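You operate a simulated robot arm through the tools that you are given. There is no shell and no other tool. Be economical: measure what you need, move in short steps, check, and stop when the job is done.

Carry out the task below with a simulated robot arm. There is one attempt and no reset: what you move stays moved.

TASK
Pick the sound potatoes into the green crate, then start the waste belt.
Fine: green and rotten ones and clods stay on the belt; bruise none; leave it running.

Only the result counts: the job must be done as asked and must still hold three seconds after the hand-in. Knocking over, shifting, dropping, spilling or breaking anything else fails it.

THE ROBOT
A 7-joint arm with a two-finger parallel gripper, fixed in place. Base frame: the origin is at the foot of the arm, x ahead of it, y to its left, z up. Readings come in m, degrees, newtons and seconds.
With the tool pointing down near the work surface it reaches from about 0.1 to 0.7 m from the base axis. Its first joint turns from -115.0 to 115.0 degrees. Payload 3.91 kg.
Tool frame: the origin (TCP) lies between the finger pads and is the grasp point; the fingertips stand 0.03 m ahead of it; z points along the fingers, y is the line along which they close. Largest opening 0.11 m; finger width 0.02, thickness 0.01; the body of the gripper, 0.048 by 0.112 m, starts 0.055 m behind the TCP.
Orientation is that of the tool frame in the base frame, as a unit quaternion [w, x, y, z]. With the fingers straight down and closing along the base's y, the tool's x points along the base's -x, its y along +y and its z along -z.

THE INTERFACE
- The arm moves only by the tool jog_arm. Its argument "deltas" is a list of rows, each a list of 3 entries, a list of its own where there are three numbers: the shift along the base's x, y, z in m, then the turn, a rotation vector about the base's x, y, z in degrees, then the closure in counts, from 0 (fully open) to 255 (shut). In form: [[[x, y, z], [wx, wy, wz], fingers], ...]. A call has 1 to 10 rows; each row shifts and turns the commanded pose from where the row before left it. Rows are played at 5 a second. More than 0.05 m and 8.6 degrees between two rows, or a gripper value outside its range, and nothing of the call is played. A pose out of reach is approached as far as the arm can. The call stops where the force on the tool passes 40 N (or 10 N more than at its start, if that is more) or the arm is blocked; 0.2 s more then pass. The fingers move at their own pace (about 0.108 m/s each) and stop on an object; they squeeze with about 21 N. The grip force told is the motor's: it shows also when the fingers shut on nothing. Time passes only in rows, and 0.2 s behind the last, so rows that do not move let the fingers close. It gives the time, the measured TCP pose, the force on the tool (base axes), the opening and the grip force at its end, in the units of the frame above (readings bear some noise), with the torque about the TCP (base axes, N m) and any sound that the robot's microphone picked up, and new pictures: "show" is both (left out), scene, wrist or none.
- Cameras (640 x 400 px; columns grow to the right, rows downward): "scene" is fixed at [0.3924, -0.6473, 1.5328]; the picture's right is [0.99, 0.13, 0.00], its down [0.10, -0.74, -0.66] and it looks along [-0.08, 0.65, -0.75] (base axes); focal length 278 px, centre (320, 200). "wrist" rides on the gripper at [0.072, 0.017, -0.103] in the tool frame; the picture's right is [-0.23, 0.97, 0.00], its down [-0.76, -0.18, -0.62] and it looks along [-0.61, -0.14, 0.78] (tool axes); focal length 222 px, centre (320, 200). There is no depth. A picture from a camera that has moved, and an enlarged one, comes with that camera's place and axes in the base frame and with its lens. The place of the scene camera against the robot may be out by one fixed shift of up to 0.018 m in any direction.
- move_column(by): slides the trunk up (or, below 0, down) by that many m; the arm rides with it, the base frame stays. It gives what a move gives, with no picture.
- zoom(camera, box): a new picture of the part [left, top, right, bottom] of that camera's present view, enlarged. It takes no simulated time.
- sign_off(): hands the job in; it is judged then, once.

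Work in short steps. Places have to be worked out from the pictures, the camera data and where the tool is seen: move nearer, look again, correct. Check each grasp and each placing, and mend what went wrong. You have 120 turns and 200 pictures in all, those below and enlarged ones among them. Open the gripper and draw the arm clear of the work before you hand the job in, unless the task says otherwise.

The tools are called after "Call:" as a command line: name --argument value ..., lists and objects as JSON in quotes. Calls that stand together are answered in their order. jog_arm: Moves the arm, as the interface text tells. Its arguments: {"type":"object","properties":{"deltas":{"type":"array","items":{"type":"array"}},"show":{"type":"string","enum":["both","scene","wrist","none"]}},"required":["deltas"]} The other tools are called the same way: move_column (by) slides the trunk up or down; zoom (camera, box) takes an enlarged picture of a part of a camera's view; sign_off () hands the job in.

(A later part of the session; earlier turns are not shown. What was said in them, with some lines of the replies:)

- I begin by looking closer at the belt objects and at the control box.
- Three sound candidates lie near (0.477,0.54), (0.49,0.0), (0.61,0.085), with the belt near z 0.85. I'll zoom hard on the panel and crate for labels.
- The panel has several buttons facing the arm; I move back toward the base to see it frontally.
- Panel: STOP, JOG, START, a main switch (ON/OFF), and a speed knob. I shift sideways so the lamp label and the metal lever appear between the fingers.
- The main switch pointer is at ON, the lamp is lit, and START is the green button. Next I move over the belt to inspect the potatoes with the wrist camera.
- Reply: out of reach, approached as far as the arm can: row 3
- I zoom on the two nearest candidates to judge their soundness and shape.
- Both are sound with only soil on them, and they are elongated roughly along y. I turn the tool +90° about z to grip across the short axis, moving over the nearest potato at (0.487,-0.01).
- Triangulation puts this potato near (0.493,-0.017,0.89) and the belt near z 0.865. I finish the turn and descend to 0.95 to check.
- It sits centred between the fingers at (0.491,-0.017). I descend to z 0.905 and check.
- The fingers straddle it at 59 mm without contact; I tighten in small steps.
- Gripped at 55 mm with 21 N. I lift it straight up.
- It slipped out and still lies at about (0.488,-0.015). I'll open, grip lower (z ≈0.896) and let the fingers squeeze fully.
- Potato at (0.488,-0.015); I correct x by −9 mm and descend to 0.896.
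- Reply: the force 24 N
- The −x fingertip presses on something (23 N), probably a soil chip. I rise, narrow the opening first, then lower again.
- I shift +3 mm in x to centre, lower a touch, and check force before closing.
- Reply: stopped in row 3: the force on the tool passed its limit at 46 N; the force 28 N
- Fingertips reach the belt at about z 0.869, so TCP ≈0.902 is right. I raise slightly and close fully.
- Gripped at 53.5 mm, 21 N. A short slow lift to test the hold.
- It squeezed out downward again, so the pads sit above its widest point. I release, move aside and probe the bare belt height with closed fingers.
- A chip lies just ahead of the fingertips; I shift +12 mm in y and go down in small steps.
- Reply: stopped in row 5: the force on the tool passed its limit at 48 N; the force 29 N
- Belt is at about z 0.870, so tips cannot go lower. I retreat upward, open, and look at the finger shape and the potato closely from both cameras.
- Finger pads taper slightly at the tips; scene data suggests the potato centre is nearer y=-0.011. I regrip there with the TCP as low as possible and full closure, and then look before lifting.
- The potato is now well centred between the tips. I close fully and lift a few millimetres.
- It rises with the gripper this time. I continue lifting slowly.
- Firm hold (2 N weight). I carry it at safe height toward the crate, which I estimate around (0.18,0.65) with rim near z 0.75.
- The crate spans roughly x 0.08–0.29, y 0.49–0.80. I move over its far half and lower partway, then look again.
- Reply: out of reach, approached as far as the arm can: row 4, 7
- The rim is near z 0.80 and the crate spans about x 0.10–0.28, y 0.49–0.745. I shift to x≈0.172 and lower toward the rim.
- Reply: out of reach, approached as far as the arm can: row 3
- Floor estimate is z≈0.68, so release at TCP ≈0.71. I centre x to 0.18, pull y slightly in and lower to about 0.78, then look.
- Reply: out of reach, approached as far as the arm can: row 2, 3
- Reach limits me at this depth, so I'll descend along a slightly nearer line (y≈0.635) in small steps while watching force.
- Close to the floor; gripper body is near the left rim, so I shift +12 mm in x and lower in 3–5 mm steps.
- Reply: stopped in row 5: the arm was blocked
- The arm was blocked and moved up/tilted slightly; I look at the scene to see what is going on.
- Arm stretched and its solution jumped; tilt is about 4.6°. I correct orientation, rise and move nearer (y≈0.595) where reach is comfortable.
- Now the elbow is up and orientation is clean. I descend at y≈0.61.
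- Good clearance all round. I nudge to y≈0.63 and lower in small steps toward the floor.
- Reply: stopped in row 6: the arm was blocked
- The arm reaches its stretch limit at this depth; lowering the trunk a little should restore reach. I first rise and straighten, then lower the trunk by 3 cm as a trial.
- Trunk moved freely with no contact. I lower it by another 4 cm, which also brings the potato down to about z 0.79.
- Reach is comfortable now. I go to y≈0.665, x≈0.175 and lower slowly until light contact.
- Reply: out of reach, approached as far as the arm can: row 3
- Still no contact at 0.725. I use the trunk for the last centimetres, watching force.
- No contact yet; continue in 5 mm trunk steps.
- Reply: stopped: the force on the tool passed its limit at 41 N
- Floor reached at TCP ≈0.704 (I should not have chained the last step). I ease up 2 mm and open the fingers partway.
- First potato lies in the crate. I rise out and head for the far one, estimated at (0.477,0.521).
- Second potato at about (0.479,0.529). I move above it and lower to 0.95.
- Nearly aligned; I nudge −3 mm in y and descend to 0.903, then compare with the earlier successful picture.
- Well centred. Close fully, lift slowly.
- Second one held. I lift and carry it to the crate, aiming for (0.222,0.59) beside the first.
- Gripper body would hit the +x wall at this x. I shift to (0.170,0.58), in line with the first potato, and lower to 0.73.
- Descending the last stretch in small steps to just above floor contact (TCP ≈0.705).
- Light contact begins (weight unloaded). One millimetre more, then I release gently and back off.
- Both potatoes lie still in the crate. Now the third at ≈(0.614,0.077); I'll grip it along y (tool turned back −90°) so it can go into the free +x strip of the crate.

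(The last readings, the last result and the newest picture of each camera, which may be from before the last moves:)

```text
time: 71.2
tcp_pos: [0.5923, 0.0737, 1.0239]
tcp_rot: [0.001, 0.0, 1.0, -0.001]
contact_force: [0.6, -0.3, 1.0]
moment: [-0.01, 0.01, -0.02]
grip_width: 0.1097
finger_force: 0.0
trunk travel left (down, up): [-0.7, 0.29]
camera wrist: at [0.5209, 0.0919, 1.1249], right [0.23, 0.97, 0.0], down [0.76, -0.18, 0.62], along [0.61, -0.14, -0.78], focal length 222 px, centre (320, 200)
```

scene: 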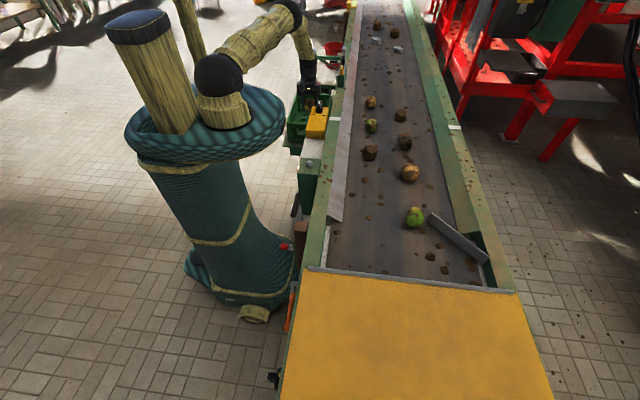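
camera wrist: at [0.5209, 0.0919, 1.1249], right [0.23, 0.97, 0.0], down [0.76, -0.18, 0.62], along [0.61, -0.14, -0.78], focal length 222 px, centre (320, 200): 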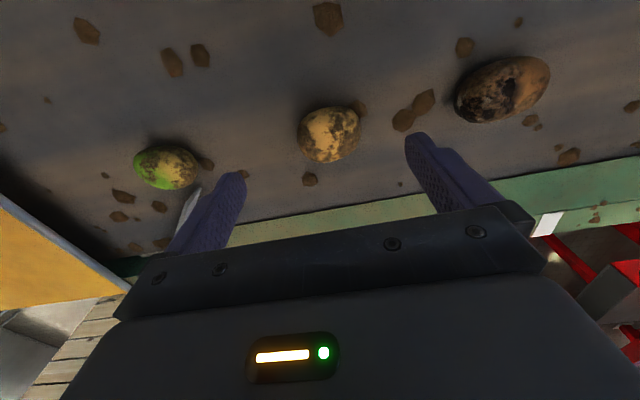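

Third potato at about (0.616,0.079); I move above and lower to 0.945.

Call:
jog_arm --deltas '[[[0.012, 0.003, -0.03], [0, 0, 0], 10], [[0.012, 0.003, -0.03], [0, 0, 0], 20], [[0, 0, -0.018], [0, 0, 0], 20], [[0, 0, 0], [0, 0, 0], 20]]' --show "wrist"

Call:
zoom --camera "scene" --box '[370, 140, 450, 200]'

```text
time: 72.2
tcp_pos: [0.6152, 0.0842, 0.9468]
tcp_rot: [0.002, 0.0, 1.0, 0.0]
contact_force: [0.0, 0.3, 0.3]
moment: [0.0, 0.0, -0.01]
grip_width: 0.1016
finger_force: 0.1
trunk travel left (down, up): [-0.7, 0.29]
camera wrist: at [0.543, 0.1012, 1.049], right [0.23, 0.97, 0.0], down [0.76, -0.18, 0.63], along [0.61, -0.14, -0.78], focal length 222 px, centre (320, 200)
```

wrist: 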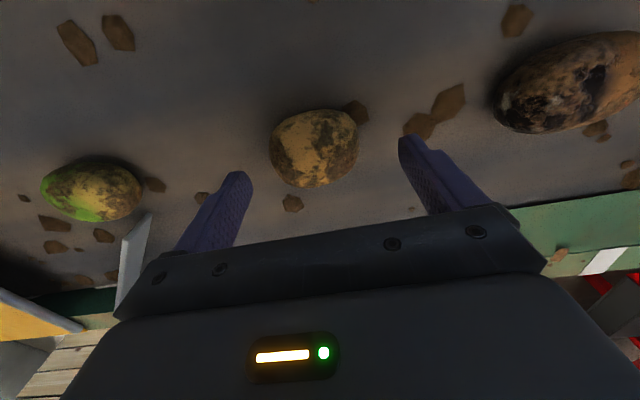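

```text
6.67 times, centred on (410, 170) of scene
camera zoom: at [0.3924, -0.6473, 1.5328], right [0.99, 0.13, 0.0], down [0.1, -0.74, -0.66], along [-0.08, 0.65, -0.75], focal length 1853 px, centre (-280, 400)
```

zoom: 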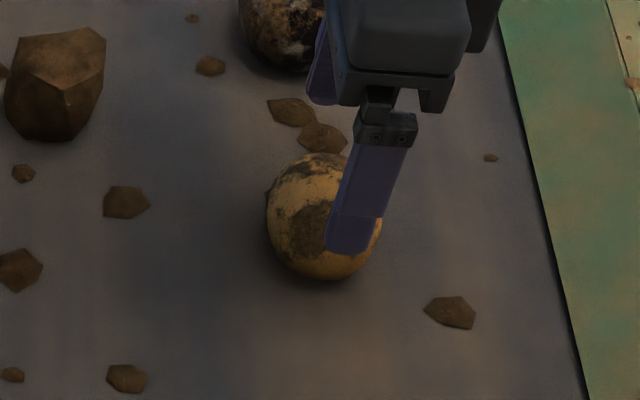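

Small correction (−3, −4 mm), then descend to 0.903 with the fingers narrowed to ~85 mm.

Call:
jog_arm --deltas '[[[-0.003, -0.004, -0.015], [0, 0, 0], 45], [[0, 0, -0.018], [0, 0, 0], 58], [[0, 0, -0.01], [0, 0, 0], 58], [[0, 0, 0], [0, 0, 0], 58]]' --show "wrist"

Call:
zoom --camera "scene" --box '[370, 140, 450, 200]'

```text
time: 73.2
tcp_pos: [0.6126, 0.0793, 0.905]
tcp_rot: [0.001, 0.0, 1.0, 0.001]
contact_force: [-0.7, 0.2, -0.2]
moment: [0.02, 0.0, 0.01]
grip_width: 0.0851
finger_force: 0.0
trunk travel left (down, up): [-0.7, 0.29]
camera wrist: at [0.5397, 0.0967, 1.0068], right [0.23, 0.97, 0.0], down [0.76, -0.18, 0.63], along [0.61, -0.14, -0.78], focal length 222 px, centre (320, 200)
```

wrist: 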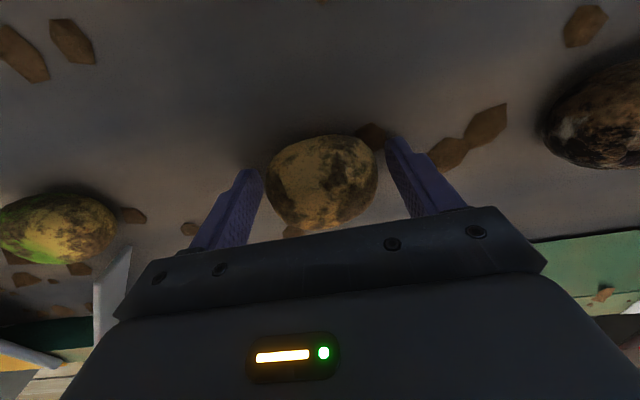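

```text
6.67 times, centred on (410, 170) of scene
camera zoom: at [0.3924, -0.6473, 1.5328], right [0.99, 0.13, 0.0], down [0.1, -0.74, -0.66], along [-0.08, 0.65, -0.75], focal length 1853 px, centre (-280, 400)
```

zoom: 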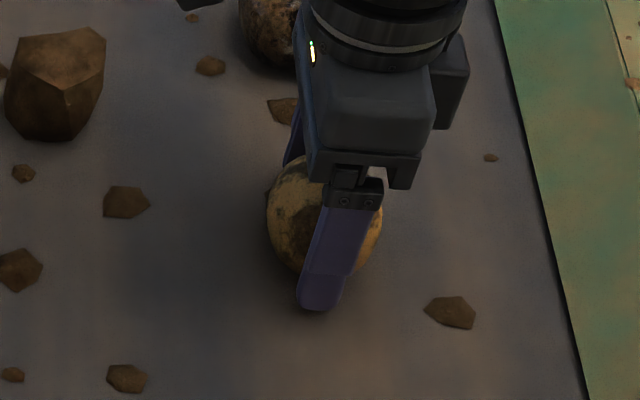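

Centred. Close fully and lift slowly.

Call:
jog_arm --deltas '[[[0, -0.001, -0.003], [0, 0, 0], 58], [[0, 0, 0], [0, 0, 0], 90], [[0, 0, 0], [0, 0, 0], 255], [[0, 0, 0], [0, 0, 0], 255], [[0, 0, 0], [0, 0, 0], 255], [[0, 0, 0.004], [0, 0, 0], 255], [[0, 0, 0.005], [0, 0, 0], 255], [[0, 0, 0.01], [0, 0, 0], 255], [[0, 0, 0.015], [0, 0, 0], 255], [[0, 0, 0], [0, 0, 0], 255]]' --show "wrist"

```text
time: 75.4
tcp_pos: [0.611, 0.0777, 0.9371]
tcp_rot: [0.001, 0.0, 1.0, -0.001]
contact_force: [1.0, -0.2, -0.6]
moment: [-0.02, 0.02, 0.01]
grip_width: 0.0691
finger_force: 21.6
trunk travel left (down, up): [-0.7, 0.29]
camera wrist: at [0.5381, 0.0963, 1.0392], right [0.23, 0.97, 0.0], down [0.76, -0.18, 0.62], along [0.61, -0.14, -0.78], focal length 222 px, centre (320, 200)
```

wrist: 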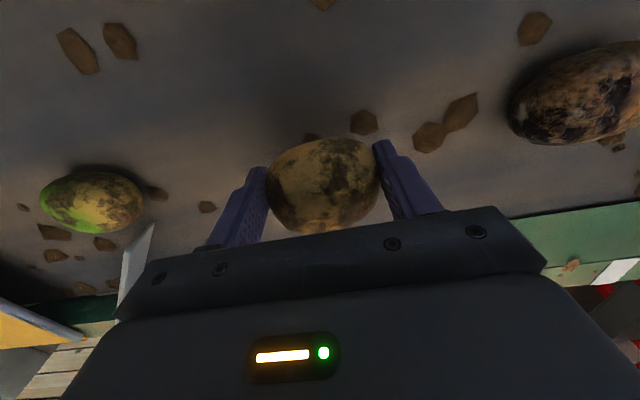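

Held at 69 mm. I lift and carry it toward (0.237,0.62) above the crate.

Call:
jog_arm --deltas '[[[0, 0, 0.03], [0, 0, 0], 255], [[0, 0, 0.03], [0, 0, 0], 255], [[-0.01, 0.01, 0.03], [0, 0, 0], 255], [[-0.024, 0.035, 0], [0, 0, 0], 255], [[-0.024, 0.035, 0], [0, 0, 0], 255], [[-0.024, 0.035, 0], [0, 0, 0], 255], [[-0.024, 0.035, 0], [0, 0, 0], 255], [[-0.024, 0.035, 0], [0, 0, 0], 255], [[-0.024, 0.035, 0], [0, 0, 0], 255], [[-0.024, 0.035, 0], [0, 0, 0], 255]]' --show "none"

Call:
jog_arm --deltas '[[[-0.024, 0.035, 0], [0, 0, 0], 255], [[-0.024, 0.035, 0], [0, 0, 0], 255], [[-0.024, 0.035, 0], [0, 0, 0], 255], [[-0.024, 0.035, 0], [0, 0, 0], 255], [[-0.024, 0.035, 0], [0, 0, 0], 255], [[-0.024, 0.035, 0], [0, 0, 0], 255], [[-0.024, 0.035, 0], [0, 0, 0], 255], [[-0.028, 0.042, 0], [0, 0, 0], 255], [[0, 0, 0], [0, 0, 0], 255]]' --show "wrist"

```text
time: 77.6
tcp_pos: [0.4314, 0.3349, 1.0268]
tcp_rot: [0.002, 0.0, 1.0, 0.0]
contact_force: [0.2, -0.3, -1.1]
moment: [-0.02, 0.01, -0.02]
grip_width: 0.0689
finger_force: 21.1
trunk travel left (down, up): [-0.7, 0.29]
```

```text
refused: row 8 steps farther than a row can; nothing moved
```

Row 8 was a hair too long; I replay it with shorter steps.

Call:
jog_arm --deltas '[[[-0.024, 0.035, 0], [0, 0, 0], 255], [[-0.024, 0.035, 0], [0, 0, 0], 255], [[-0.024, 0.035, 0], [0, 0, 0], 255], [[-0.024, 0.035, 0], [0, 0, 0], 255], [[-0.024, 0.035, 0], [0, 0, 0], 255], [[-0.024, 0.035, 0], [0, 0, 0], 255], [[-0.024, 0.035, 0], [0, 0, 0], 255], [[-0.024, 0.03, 0], [0, 0, 0], 255], [[0, 0.01, 0], [0, 0, 0], 255], [[0, 0, 0], [0, 0, 0], 255]]' --show "wrist"

```text
time: 79.8
tcp_pos: [0.2415, 0.6183, 1.0255]
tcp_rot: [0.001, 0.0, 1.0, -0.001]
contact_force: [1.1, 0.5, -1.2]
moment: [0.01, 0.01, 0.02]
grip_width: 0.069
finger_force: 20.7
trunk travel left (down, up): [-0.7, 0.29]
camera wrist: at [0.1687, 0.6354, 1.1281], right [0.23, 0.97, 0.0], down [0.76, -0.18, 0.63], along [0.61, -0.14, -0.78], focal length 222 px, centre (320, 200)
```

wrist: 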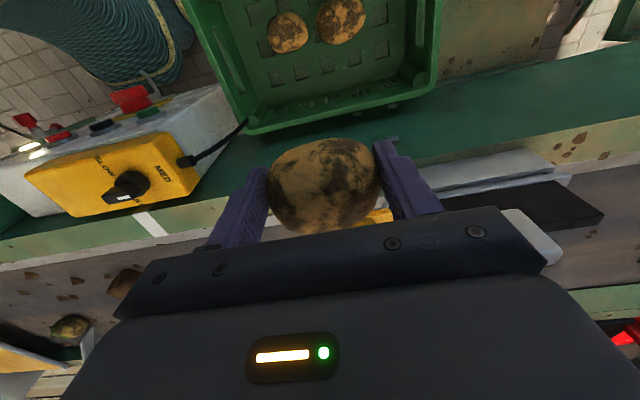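

Clear view: +x inner wall at x≈0.26; the first two lie at (0.172,0.668) and (0.169,0.586). I aim for (0.226,0.624) and lower.

Call:
jog_arm --deltas '[[[-0.015, 0.006, -0.02], [0, 0, 0], 255], [[0, 0, -0.04], [0, 0, 0], 255], [[0, 0, -0.04], [0, 0, 0], 255], [[0, 0, -0.04], [0, 0, 0], 255], [[0, 0, -0.04], [0, 0, 0], 255], [[0, 0, 0], [0, 0, 0], 255]]' --show "wrist"

Call:
zoom --camera "scene" --box '[260, 50, 360, 125]'

```text
time: 81.2
tcp_pos: [0.2279, 0.6236, 0.847]
tcp_rot: [0.001, 0.0, 1.0, 0.0]
contact_force: [-0.6, 0.5, 0.1]
moment: [-0.02, -0.01, -0.02]
grip_width: 0.0692
finger_force: 21.1
trunk travel left (down, up): [-0.7, 0.29]
camera wrist: at [0.1547, 0.6416, 0.9481], right [0.23, 0.97, 0.0], down [0.76, -0.18, 0.63], along [0.61, -0.14, -0.78], focal length 222 px, centre (320, 200)
```

wrist: 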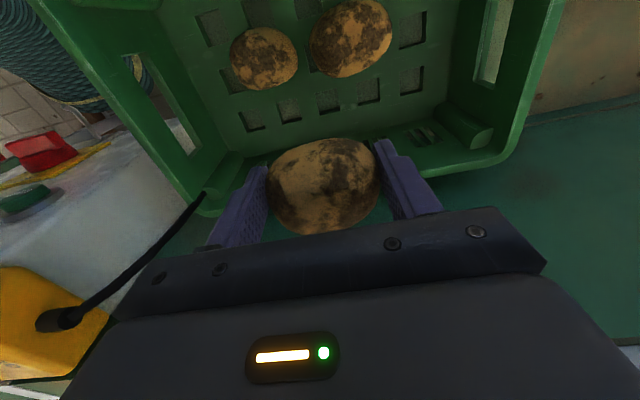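

```text
5.33 times, centred on (310, 88) of scene
camera zoom: at [0.3924, -0.6473, 1.5328], right [0.99, 0.13, 0.0], down [0.1, -0.74, -0.66], along [-0.08, 0.65, -0.75], focal length 1482 px, centre (373, 800)
```

zoom: 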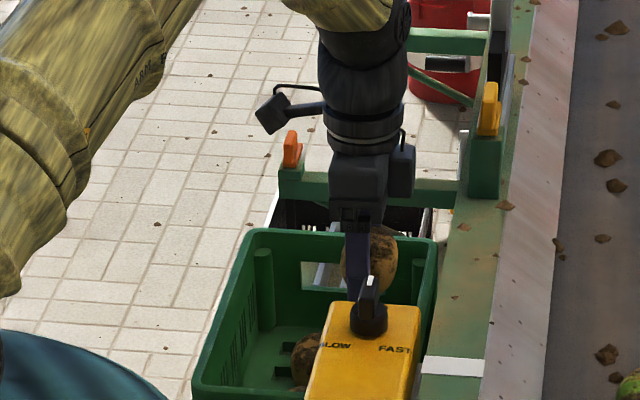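

A box on the gripper's +x side would hit the rim if lowered vertically. Tilting the tool −15° about y (rolling the potato about its grip axis, harmless) clears it; I do that now and set x≈0.218.

Call:
jog_arm --deltas '[[[-0.005, 0, 0], [0, -5, 0], 255], [[-0.005, 0, 0], [0, -5, 0], 255], [[0, 0, 0], [0, -5, 0], 255], [[0, 0, -0.015], [0, 0, 0], 255], [[0, 0, 0], [0, 0, 0], 255]]' --show "both"

Call:
zoom --camera "scene" --box '[270, 60, 350, 120]'

```text
time: 82.4
tcp_pos: [0.2155, 0.6253, 0.8307]
tcp_rot: [0.133, 0.0, 0.991, 0.0]
contact_force: [0.4, 0.3, 0.9]
moment: [-0.01, 0.0, -0.05]
grip_width: 0.0691
finger_force: 21.1
trunk travel left (down, up): [-0.7, 0.29]
camera wrist: at [0.1192, 0.6424, 0.9096], right [0.22, 0.97, 0.06], down [0.57, -0.18, 0.8], along [0.79, -0.14, -0.6], focal length 222 px, centre (320, 200)
```

scene: 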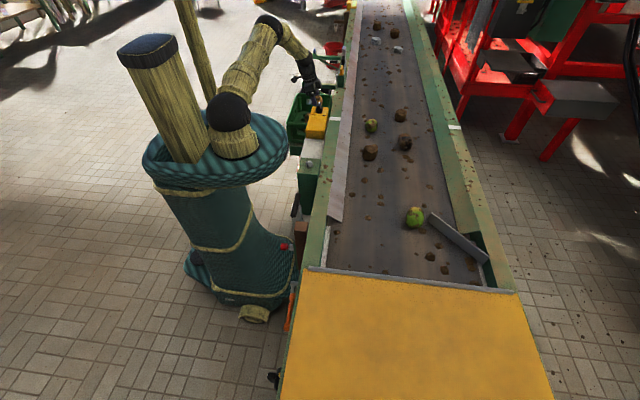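
wrist: 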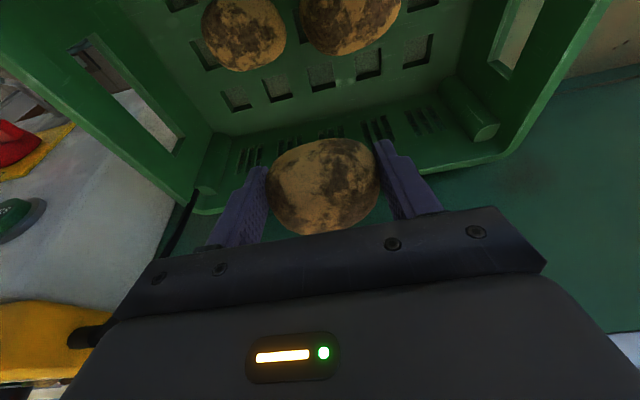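

```text
6.67 times, centred on (310, 90) of scene
camera zoom: at [0.3924, -0.6473, 1.5328], right [0.99, 0.13, 0.0], down [0.1, -0.74, -0.66], along [-0.08, 0.65, -0.75], focal length 1853 px, centre (387, 933)
```

zoom: 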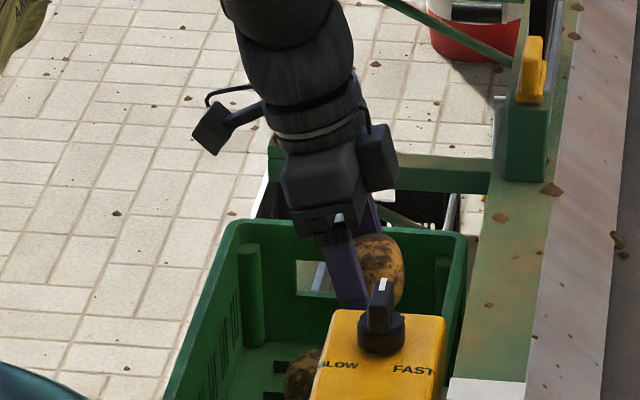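

Now there's clearance. I nudge x +5 mm and lower to ≈0.72.

Call:
jog_arm --deltas '[[[0.005, -0.002, -0.02], [0, 0, 0], 255], [[0, 0, -0.03], [0, 0, 0], 255], [[0, 0, -0.03], [0, 0, 0], 255], [[0, 0, -0.025], [0, 0, 0], 255], [[0, 0, 0], [0, 0, 0], 255]]' --show "wrist"

Call:
zoom --camera "scene" --box '[270, 60, 350, 120]'

```text
time: 83.6
tcp_pos: [0.2244, 0.6232, 0.7248]
tcp_rot: [0.132, 0.0, 0.991, 0.001]
contact_force: [-0.1, 0.3, -0.2]
moment: [0.04, -0.02, 0.0]
grip_width: 0.0692
finger_force: 20.6
trunk travel left (down, up): [-0.7, 0.29]
camera wrist: at [0.1277, 0.6409, 0.8043], right [0.22, 0.97, 0.06], down [0.57, -0.18, 0.8], along [0.79, -0.14, -0.6], focal length 222 px, centre (320, 200)
```

wrist: 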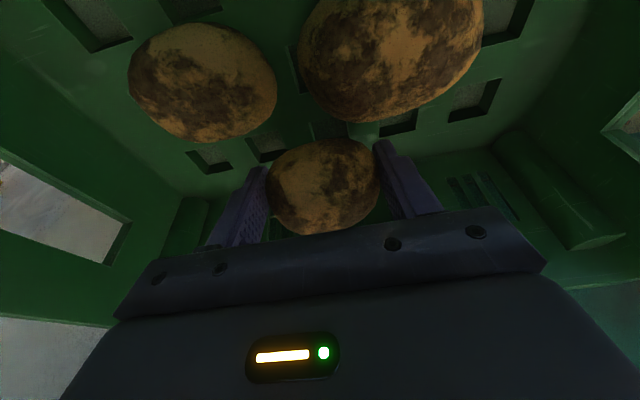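

```text
6.67 times, centred on (310, 90) of scene
camera zoom: at [0.3924, -0.6473, 1.5328], right [0.99, 0.13, 0.0], down [0.1, -0.74, -0.66], along [-0.08, 0.65, -0.75], focal length 1853 px, centre (387, 933)
```

zoom: 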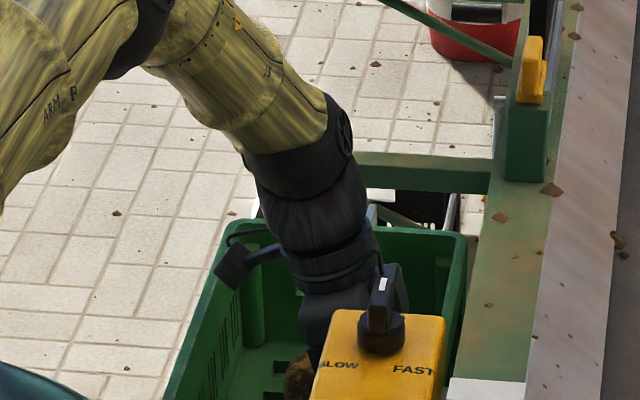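

All clear. Final small steps down.

Call:
jog_arm --deltas '[[[0, 0, -0.006], [0, 0, 0], 255], [[0, 0, -0.004], [0, 0, 0], 255], [[0, 0, -0.003], [0, 0, 0], 255], [[0, 0, 0], [0, 0, 0], 255]]' --show "none"

```text
time: 84.6
tcp_pos: [0.223, 0.6238, 0.7127]
tcp_rot: [0.131, 0.0, 0.991, -0.001]
contact_force: [0.0, 0.1, -0.8]
moment: [0.01, 0.03, -0.03]
grip_width: 0.0688
finger_force: 21.0
trunk travel left (down, up): [-0.7, 0.29]
```

Call:
jog_arm --deltas '[[[0, 0, -0.003], [0, 0, 0], 255], [[0, 0, -0.002], [0, 0, 0], 255], [[0, 0, 0], [0, 0, 0], 255]]' --show "none"

```text
time: 85.4
tcp_pos: [0.2224, 0.6229, 0.7092]
tcp_rot: [0.131, 0.0, 0.991, -0.001]
contact_force: [0.3, -0.7, -0.4]
moment: [0.0, 0.01, 0.02]
grip_width: 0.0689
finger_force: 21.1
trunk travel left (down, up): [-0.7, 0.29]
```

Still no contact; 2 mm more.

Call:
jog_arm --deltas '[[[0, 0, -0.002], [0, 0, 0], 255], [[0, 0, 0], [0, 0, 0], 255]]' --show "none"

```text
time: 86.0
tcp_pos: [0.2226, 0.622, 0.7062]
tcp_rot: [0.131, 0.0, 0.991, -0.001]
contact_force: [0.1, 0.6, -0.5]
moment: [0.0, -0.01, 0.0]
grip_width: 0.0691
finger_force: 21.4
trunk travel left (down, up): [-0.7, 0.29]
```

Call:
jog_arm --deltas '[[[0, 0, -0.002], [0, 0, 0], 255], [[0, 0, 0], [0, 0, 0], 255]]' --show "none"

```text
time: 86.6
tcp_pos: [0.2218, 0.6226, 0.7048]
tcp_rot: [0.131, 0.0, 0.991, 0.0]
contact_force: [0.6, 0.4, -0.2]
moment: [0.02, 0.0, -0.01]
grip_width: 0.0694
finger_force: 21.0
trunk travel left (down, up): [-0.7, 0.29]
```

Practically at the floor. I release gently and rise vertically.

Call:
jog_arm --deltas '[[[0, 0, 0], [0, 0, 0], 92], [[0, 0, 0], [0, 0, 0], 75], [[0, 0, 0], [0, 0, 0], 55], [[0, 0, 0], [0, 0, 0], 50], [[0, 0, 0.02], [0, 0, 0], 50], [[-0.002, 0, 0.03], [0, 0, 0], 50], [[0, 0, 0.04], [0, 0, 0], 50], [[0, 0, 0.04], [0, 0, 0], 50], [[0, 0, 0], [0, 0, 0], 50]]' --show "wrist"

Call:
zoom --camera "scene" --box '[260, 60, 360, 135]'

```text
time: 88.6
tcp_pos: [0.2193, 0.6255, 0.8313]
tcp_rot: [0.131, 0.001, 0.991, -0.001]
contact_force: [0.0, 0.7, -0.7]
moment: [-0.07, 0.02, 0.02]
grip_width: 0.0883
finger_force: 0.0
trunk travel left (down, up): [-0.7, 0.29]
camera wrist: at [0.1222, 0.6421, 0.9118], right [0.22, 0.97, 0.06], down [0.57, -0.18, 0.8], along [0.79, -0.14, -0.6], focal length 222 px, centre (320, 200)
```

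wrist: 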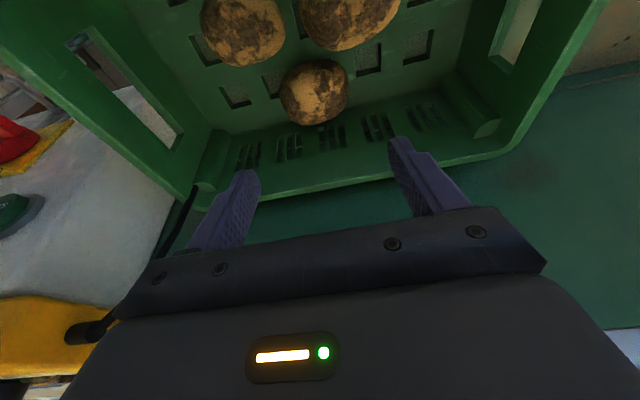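

```text
5.33 times, centred on (310, 98) of scene
camera zoom: at [0.3924, -0.6473, 1.5328], right [0.99, 0.13, 0.0], down [0.1, -0.74, -0.66], along [-0.08, 0.65, -0.75], focal length 1482 px, centre (373, 747)
```

zoom: 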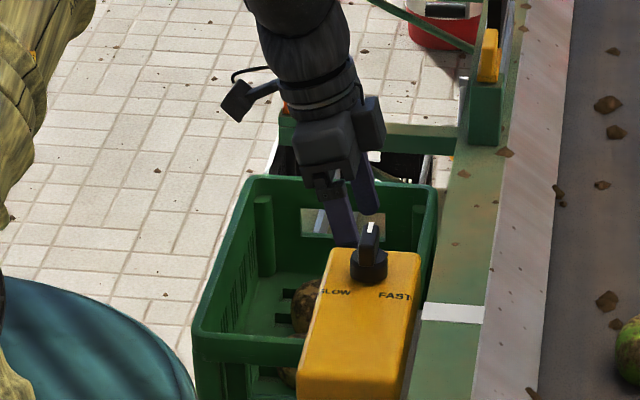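

All three sound potatoes are in the crate. Re-triangulating the buttons gives START at about (0.211,0.371,0.80), so the panel face is vertical, facing −x. I rise, move in front of it with fingers closed and tilt the tool to −45°.

Call:
jog_arm --deltas '[[[0, 0, 0.04], [0, 0, 0], 50], [[0, 0, 0.04], [0, 0, 0], 50], [[0, 0, 0.045], [0, 0, 0], 150], [[0, 0, 0.045], [0, 0, 0], 255], [[-0.02, -0.04, 0], [0, 0, 0], 255], [[-0.02, -0.04, 0], [0, 0, 0], 255], [[-0.02, -0.04, 0], [0, 0, 0], 255], [[-0.02, -0.04, 0], [0, 0, 0], 255], [[-0.02, -0.04, 0], [0, 0, 0], 255], [[-0.02, -0.04, 0], [0, 0, 0], 255]]' --show "none"

Call:
jog_arm --deltas '[[[0, 0, 0], [0, -8, 0], 255], [[0, 0, 0], [0, -8, 0], 255], [[0, 0, 0], [0, -8, 0], 255], [[0, 0, 0], [0, -6, 0], 255], [[0, 0, 0], [0, 0, 0], 255]]' --show "both"

```text
time: 91.0
tcp_pos: [0.1311, 0.3747, 0.9844]
tcp_rot: [0.14, 0.036, 0.989, -0.024]
contact_force: [-0.1, 0.4, -0.6]
moment: [0.0, -0.01, 0.03]
grip_width: 0.0003
finger_force: 20.8
trunk travel left (down, up): [-0.7, 0.29]
stopped in row 10: the arm was blocked; the commanded pose is now the measured one
```

```text
time: 92.4
tcp_pos: [0.1567, 0.3726, 0.998]
tcp_rot: [0.386, 0.081, 0.919, -0.015]
contact_force: [0.1, 0.3, -1.1]
moment: [0.0, 0.04, 0.03]
grip_width: 0.0
finger_force: 20.5
trunk travel left (down, up): [-0.7, 0.29]
stopped in row 5: the arm was blocked; the commanded pose is now the measured one
camera wrist: at [0.0369, 0.4087, 1.0183], right [0.31, 0.93, 0.2], down [0.06, -0.22, 0.97], along [0.95, -0.29, -0.12], focal length 222 px, centre (320, 200)
```

scene: 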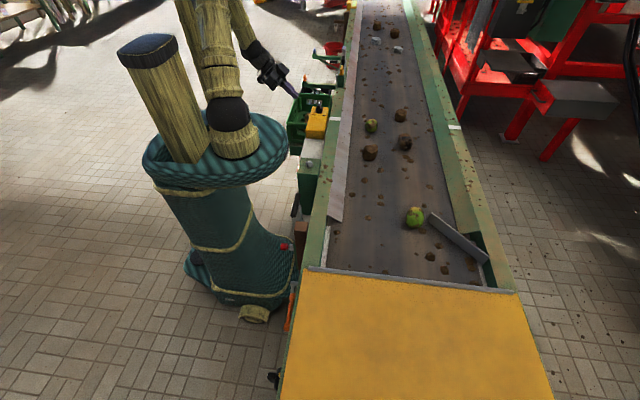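
wrist: 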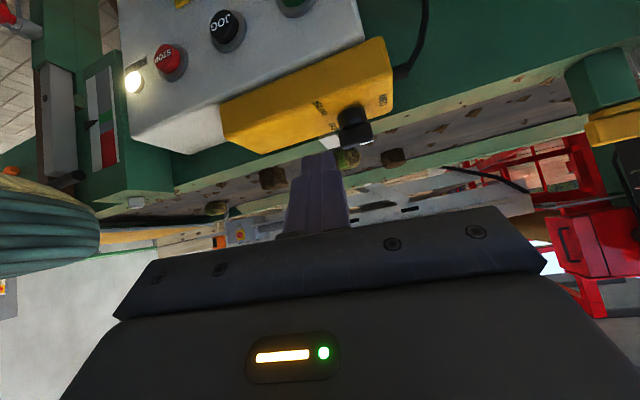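

Vertical panel confirmed. The arm is nearly folded here, so I yaw the tool −32° (wrist moves out toward +y) for more comfortable geometry.

Call:
jog_arm --deltas '[[[0, 0.01, 0], [0, 0, -8], 255], [[0, 0.01, 0], [0, 0, -8], 255], [[0, 0, 0], [0, 0, -8], 255], [[0, 0, 0], [0, 0, -8], 255], [[0, 0, 0], [0, 0, 0], 255]]' --show "both"

```text
time: 93.6
tcp_pos: [0.1552, 0.3925, 0.9981]
tcp_rot: [0.365, 0.33, 0.862, -0.12]
contact_force: [-0.5, -0.1, 0.1]
moment: [-0.03, 0.0, -0.02]
grip_width: 0.0
finger_force: 21.2
trunk travel left (down, up): [-0.7, 0.29]
camera wrist: at [0.0729, 0.4872, 1.0184], right [0.76, 0.62, 0.19], down [-0.07, -0.22, 0.97], along [0.65, -0.75, -0.12], focal length 222 px, centre (320, 200)
```

scene: 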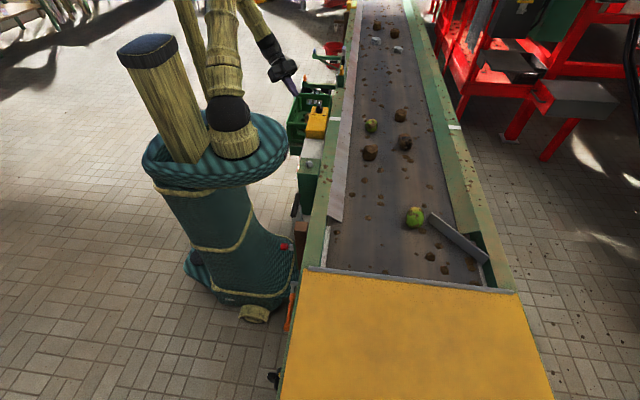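
wrist: 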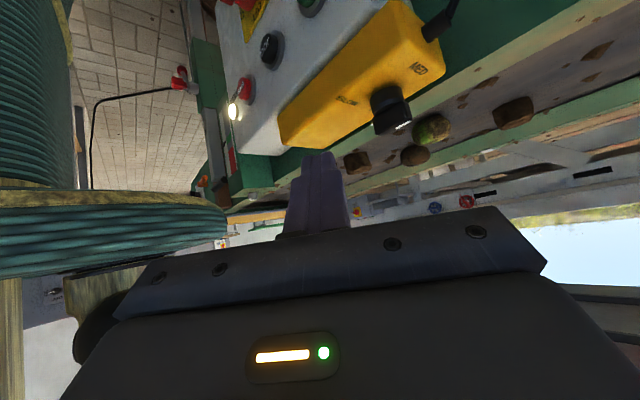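

Geometry is fine. To keep the camera pod away from the crate corner I yaw back +12°, and lower to TCP (0.14,0.385,0.90) for a closer look at START.

Call:
jog_arm --deltas '[[[-0.008, -0.002, -0.02], [0, 0, 6], 255], [[-0.007, -0.003, -0.03], [0, 0, 6], 255], [[0, -0.002, -0.03], [0, 0, 0], 255], [[0, 0, -0.018], [0, 0, 0], 255], [[0, 0, 0], [0, 0, 0], 255]]' --show "both"

```text
time: 95.0
tcp_pos: [0.1703, 0.3829, 0.9066]
tcp_rot: [0.367, 0.276, 0.884, -0.087]
contact_force: [1.3, -0.7, 1.5]
moment: [0.01, -0.01, 0.02]
grip_width: 0.0002
finger_force: 21.1
trunk travel left (down, up): [-0.7, 0.29]
stopped in row 5: the arm was blocked; the commanded pose is now the measured one
camera wrist: at [0.0754, 0.4654, 0.9294], right [0.67, 0.71, 0.21], down [-0.03, -0.25, 0.97], along [0.74, -0.65, -0.14], focal length 222 px, centre (320, 200)
```

scene: 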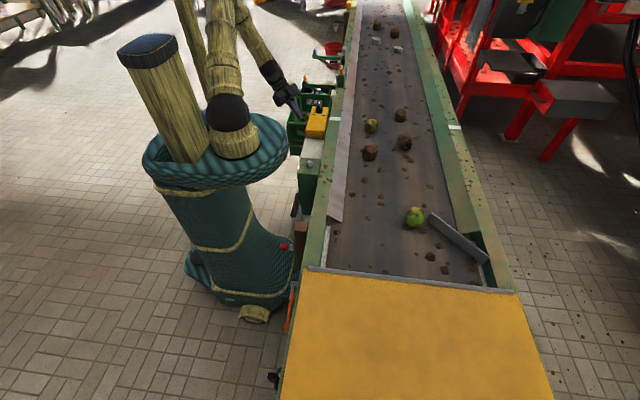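
wrist: 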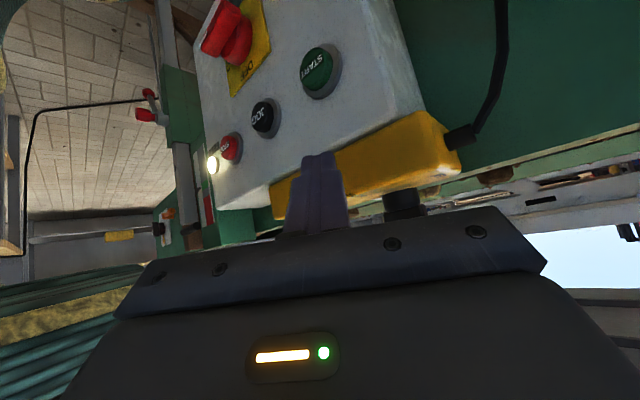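

START confirmed at (0.212,0.371,0.797). The tip is now about 1–2 cm in front of that plane; I descend in small steps.

Call:
jog_arm --deltas '[[[-0.002, 0, -0.02], [0, 0, 0], 255], [[0, 0, -0.02], [0, 0, 0], 255], [[0, 0, -0.02], [0, 0, 0], 255], [[0, 0, 0], [0, 0, 0], 255]]' --show "wrist"

Call:
zoom --camera "scene" --box '[240, 70, 340, 145]'

```text
time: 96.0
tcp_pos: [0.1874, 0.3835, 0.8532]
tcp_rot: [0.358, 0.302, 0.879, -0.089]
contact_force: [0.5, 0.2, 0.8]
moment: [0.0, -0.03, -0.04]
grip_width: 0.0
finger_force: 20.9
trunk travel left (down, up): [-0.7, 0.29]
camera wrist: at [0.0976, 0.4708, 0.879], right [0.71, 0.67, 0.21], down [-0.04, -0.27, 0.96], along [0.71, -0.69, -0.16], focal length 222 px, centre (320, 200)
```

wrist: 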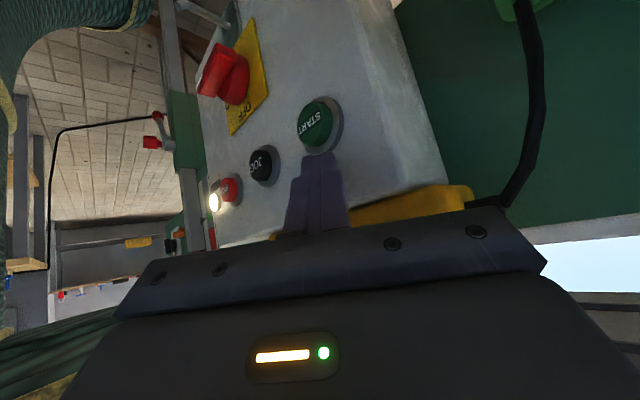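

```text
5.33 times, centred on (290, 108) of scene
camera zoom: at [0.3924, -0.6473, 1.5328], right [0.99, 0.13, 0.0], down [0.1, -0.74, -0.66], along [-0.08, 0.65, -0.75], focal length 1482 px, centre (480, 693)
```

zoom: 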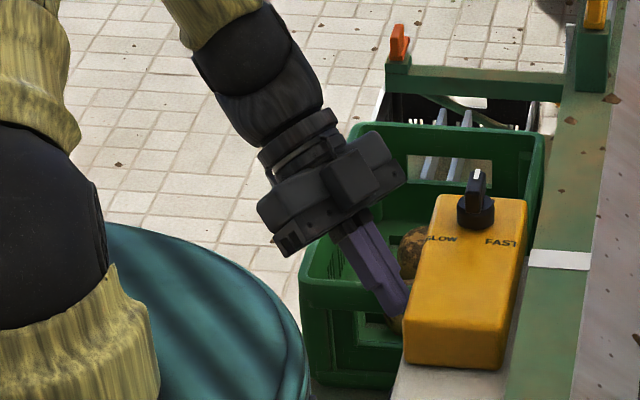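

The fold limit pushes x forward. I raise the trunk 10 cm (tool rises clear), which lets the arm unfold when I come back down.

Call:
move_column --by 0.12

Call:
jog_arm --deltas '[[[-0.012, 0, -0.01], [0, 0, 0], 255], [[-0.012, 0, -0.02], [0, 0, 0], 255], [[-0.005, 0, -0.03], [0, 0, 0], 255], [[0, 0, -0.03], [0, 0, 0], 255], [[0, 0, 0], [0, 0, 0], 255]]' --show "wrist"

```text
time: 97.5
tcp_pos: [0.1881, 0.3809, 0.9714]
tcp_rot: [0.361, 0.301, 0.878, -0.093]
contact_force: [1.1, 0.8, -0.8]
moment: [-0.05, -0.02, 0.0]
grip_width: 0.0001
finger_force: 20.6
trunk travel left (down, up): [-0.82, 0.17]
```

```text
time: 98.9
tcp_pos: [0.1697, 0.3835, 0.8801]
tcp_rot: [0.359, 0.315, 0.873, -0.096]
contact_force: [0.0, -0.2, 0.8]
moment: [0.01, 0.01, -0.01]
grip_width: 0.0001
finger_force: 20.8
trunk travel left (down, up): [-0.82, 0.17]
stopped in row 5: the arm was blocked; the commanded pose is now the measured one
camera wrist: at [0.0838, 0.4735, 0.9051], right [0.73, 0.65, 0.21], down [-0.05, -0.26, 0.96], along [0.68, -0.71, -0.16], focal length 222 px, centre (320, 200)
```

wrist: 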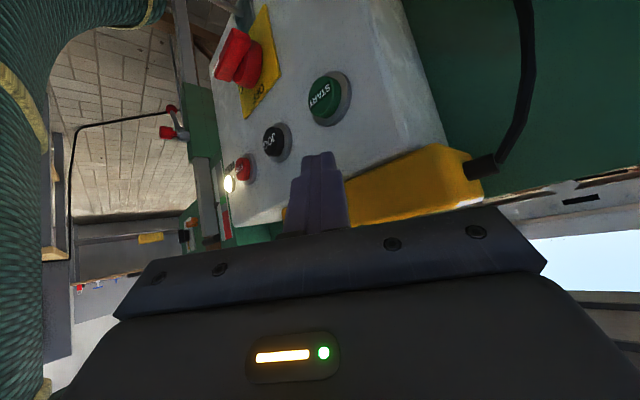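

Less tilt is easier for the arm and still lets the fingertip lead. I reduce tilt by 15° at this spot and pull x back.

Call:
jog_arm --deltas '[[[-0.002, 0, 0], [4.3, 6.15, 0], 255], [[-0.003, -0.002, 0], [4.3, 6.15, 0], 255], [[0, -0.002, -0.015], [0, 0, 0], 255], [[0, 0, -0.015], [0, 0, 0], 255], [[0, 0, 0], [0, 0, 0], 255]]' --show "wrist"

```text
time: 100.1
tcp_pos: [0.1626, 0.3817, 0.8489]
tcp_rot: [0.24, 0.327, 0.912, -0.063]
contact_force: [-0.4, -0.6, -1.0]
moment: [-0.02, -0.01, -0.01]
grip_width: 0.0
finger_force: 21.0
trunk travel left (down, up): [-0.82, 0.17]
camera wrist: at [0.0845, 0.4646, 0.9056], right [0.76, 0.63, 0.15], down [0.15, -0.4, 0.9], along [0.63, -0.67, -0.4], focal length 222 px, centre (320, 200)
```

wrist: 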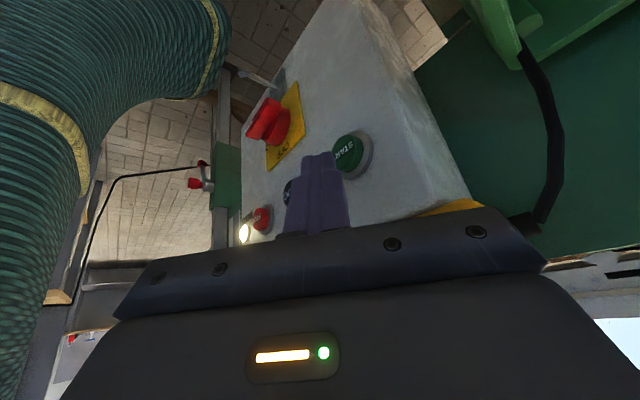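

Comfortable now; START again reads (0.212,0.372,0.80). I lower 25 mm and check before pressing.

Call:
jog_arm --deltas '[[[0, -0.001, -0.013], [0, 0, 0], 255], [[0, -0.001, -0.012], [0, 0, 0], 255], [[0, 0, 0], [0, 0, 0], 255]]' --show "wrist"

Call:
zoom --camera "wrist" --box '[220, 60, 460, 210]'

Call:
zoom --camera "scene" --box '[240, 70, 340, 145]'

```text
time: 100.9
tcp_pos: [0.1645, 0.3804, 0.8238]
tcp_rot: [0.239, 0.327, 0.912, -0.063]
contact_force: [0.9, 0.5, 0.0]
moment: [-0.04, 0.0, 0.01]
grip_width: 0.0002
finger_force: 21.3
trunk travel left (down, up): [-0.82, 0.17]
camera wrist: at [0.0865, 0.4625, 0.8795], right [0.76, 0.63, 0.15], down [0.15, -0.4, 0.9], along [0.63, -0.67, -0.4], focal length 222 px, centre (320, 200)
```

wrist: 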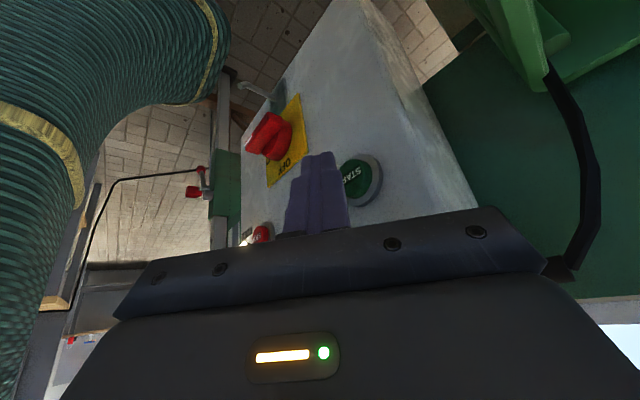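

```text
2.67 times, centred on (340, 135) of wrist
camera zoom: at [0.0865, 0.4625, 0.8795], right [0.76, 0.63, 0.15], down [0.15, -0.4, 0.9], along [0.63, -0.67, -0.4], focal length 592 px, centre (267, 373)
```

zoom: 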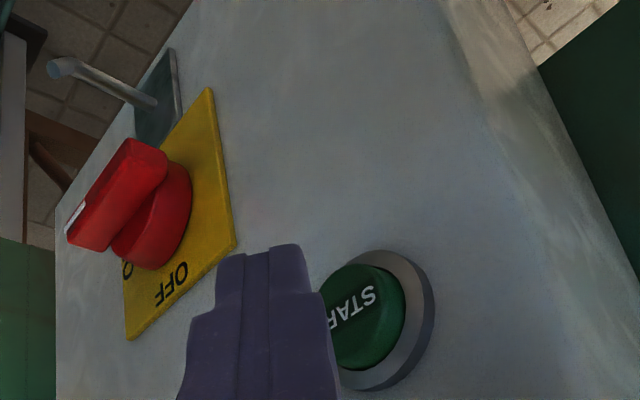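

```text
5.33 times, centred on (290, 108) of scene
camera zoom: at [0.3924, -0.6473, 1.5328], right [0.99, 0.13, 0.0], down [0.1, -0.74, -0.66], along [-0.08, 0.65, -0.75], focal length 1482 px, centre (480, 693)
```

zoom: 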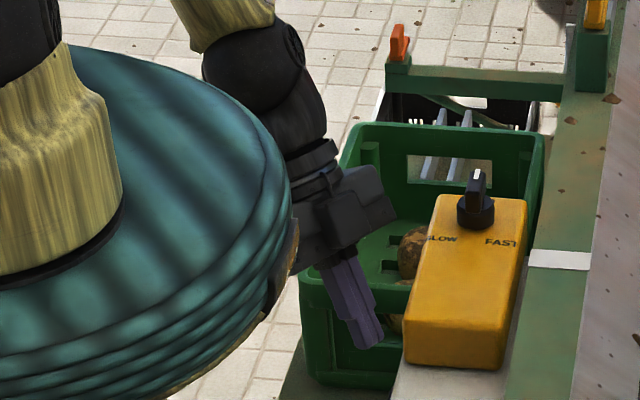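

The fingertip is aligned within a few mm of START; I raise 4 mm and advance along +x toward contact.

Call:
jog_arm --deltas '[[[0.01, 0.001, 0.004], [0, 0, 0], 255], [[0.01, 0, 0], [0, 0, 0], 255], [[0.003, 0, 0], [0, 0, 0], 255], [[0, 0, 0], [0, 0, 0], 255]]' --show "wrist"

Call:
zoom --camera "wrist" --box '[220, 60, 460, 210]'

```text
time: 101.9
tcp_pos: [0.1868, 0.3796, 0.829]
tcp_rot: [0.239, 0.328, 0.912, -0.063]
contact_force: [-4.6, 1.0, 0.0]
moment: [0.01, 0.09, -0.05]
grip_width: 0.0002
finger_force: 21.0
trunk travel left (down, up): [-0.82, 0.17]
heard: click
camera wrist: at [0.1093, 0.4622, 0.8849], right [0.76, 0.63, 0.15], down [0.15, -0.4, 0.9], along [0.63, -0.67, -0.4], focal length 222 px, centre (320, 200)
```

wrist: 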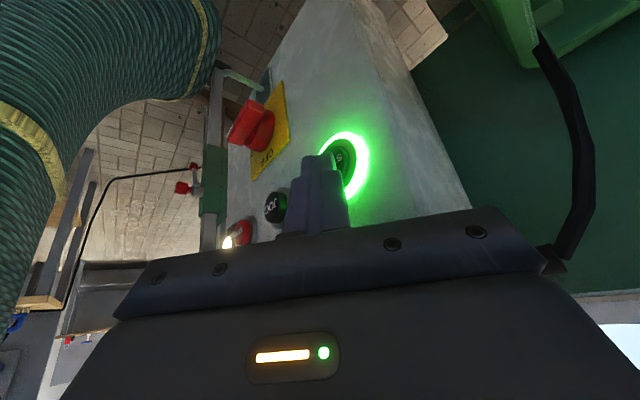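

```text
2.67 times, centred on (340, 135) of wrist
camera zoom: at [0.1093, 0.4622, 0.8849], right [0.76, 0.63, 0.15], down [0.15, -0.4, 0.9], along [0.63, -0.67, -0.4], focal length 592 px, centre (267, 373)
```

zoom: 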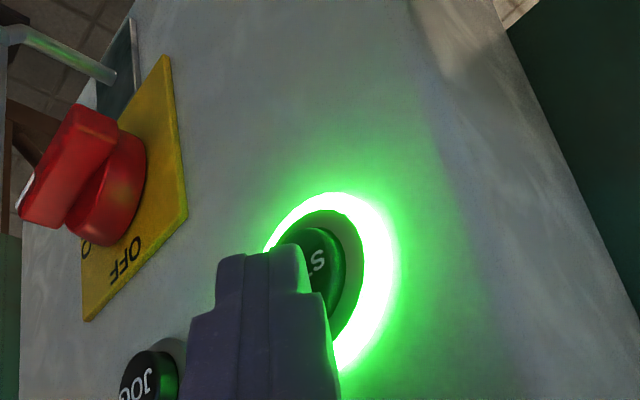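

Click heard and the START ring lights green. I withdraw straight back and check that it stays on.

Call:
jog_arm --deltas '[[[-0.01, 0, 0], [0, 0, 0], 255], [[-0.012, 0, 0], [0, 0, 0], 255], [[0, 0, 0.03], [0, 0, 0], 255], [[0, 0, 0.03], [0, 0, 0], 255], [[0, 0, 0.03], [0, 0, 0], 255], [[0, 0, 0], [0, 0, 0], 255]]' --show "both"

```text
time: 103.5
tcp_pos: [0.1946, 0.3667, 0.9139]
tcp_rot: [0.241, 0.36, 0.898, -0.076]
contact_force: [0.3, 0.2, -0.6]
moment: [0.04, 0.03, -0.01]
grip_width: 0.0
finger_force: 21.6
trunk travel left (down, up): [-0.82, 0.17]
stopped in row 6: the arm was blocked; the commanded pose is now the measured one
camera wrist: at [0.1224, 0.4562, 0.9688], right [0.81, 0.57, 0.15], down [0.12, -0.4, 0.91], along [0.58, -0.72, -0.39], focal length 222 px, centre (320, 200)
```

scene: 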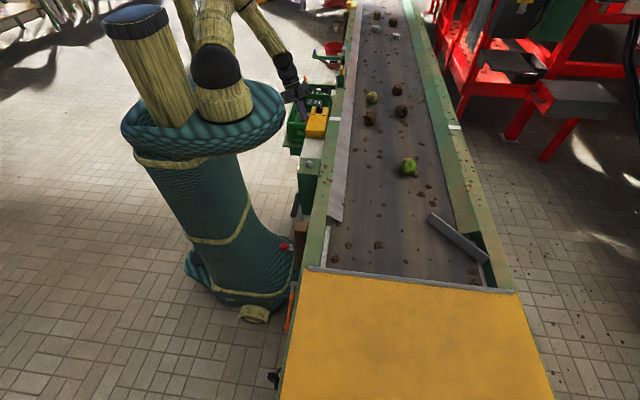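
wrist: 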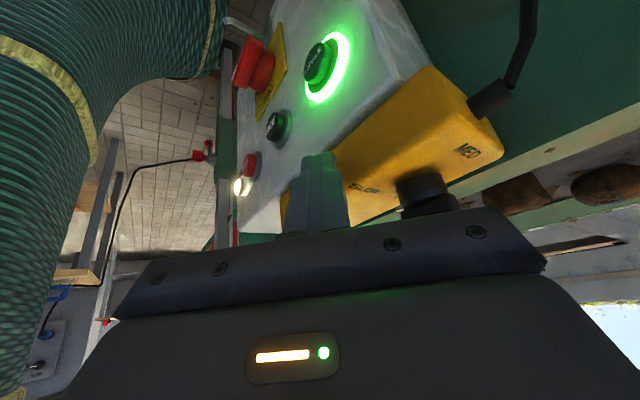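

The belt is running (items have advanced) and START stays lit. I draw the arm up and outward, away from the panel.

Call:
jog_arm --deltas '[[[-0.004, 0.02, 0.03], [0, 0, 0], 255], [[-0.004, 0.02, 0.035], [0, 0, 0], 255], [[0, 0.025, 0.035], [0, 0, 0], 255], [[0, 0.025, 0.035], [0, 0, 0], 200], [[0, 0.02, 0.035], [0, 0, 0], 100], [[0, 0.01, 0.02], [0, 0, 0], 0], [[0, 0, 0], [0, 0, 0], 0]]' --show "both"

```text
time: 105.1
tcp_pos: [0.1977, 0.4847, 1.102]
tcp_rot: [0.244, 0.369, 0.893, -0.082]
contact_force: [-0.3, 0.0, -0.4]
moment: [0.03, -0.03, 0.03]
grip_width: 0.11
finger_force: 0.0
trunk travel left (down, up): [-0.82, 0.17]
camera wrist: at [0.1265, 0.5747, 1.155], right [0.82, 0.56, 0.15], down [0.11, -0.4, 0.91], along [0.56, -0.73, -0.38], focal length 222 px, centre (320, 200)
```

scene: 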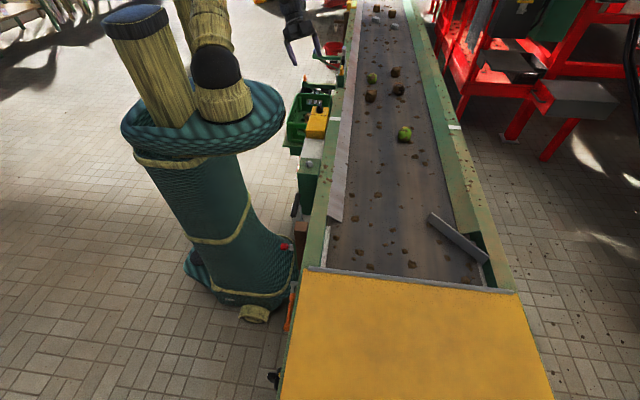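
wrist: 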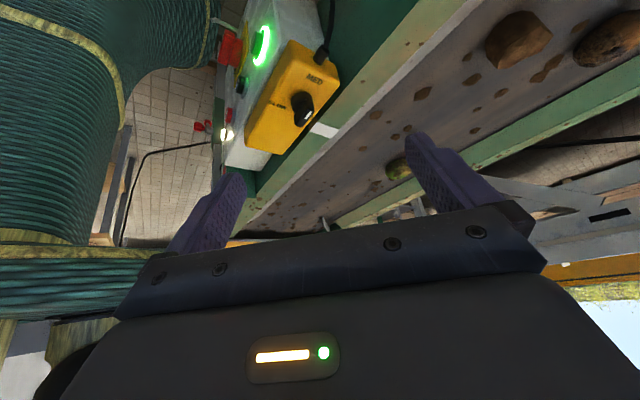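

One last look at the crate before handing in.

Call:
zoom --camera "scene" --box '[270, 70, 350, 130]'

```text
6.67 times, centred on (310, 100) of scene
camera zoom: at [0.3924, -0.6473, 1.5328], right [0.99, 0.13, 0.0], down [0.1, -0.74, -0.66], along [-0.08, 0.65, -0.75], focal length 1853 px, centre (387, 867)
```

zoom: 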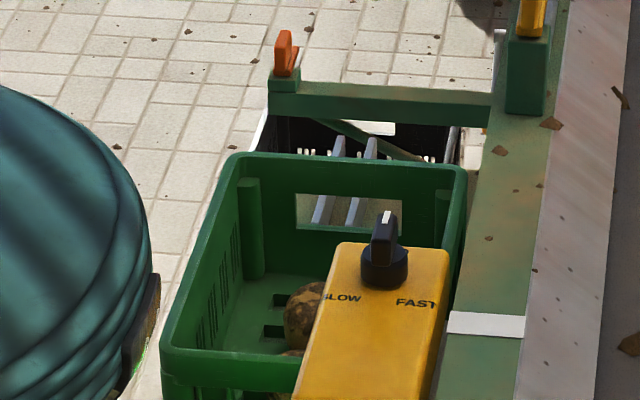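

The crate is in place with the potatoes in it, the belt is running, the gripper is open and the arm is clear. I hand in.

Call:
sign_off

```text
The job is handed in.
```

I put the three sound potatoes in the green crate, left the green and rotten ones, clods and stones on the belt, and started the waste belt. It was still running when I handed in.

One potato slipped out of the fingers twice close to the belt and was pressed on the crate floor at up to about 41 N when I set it down. I saw no damage but did not check it closely for bruising.
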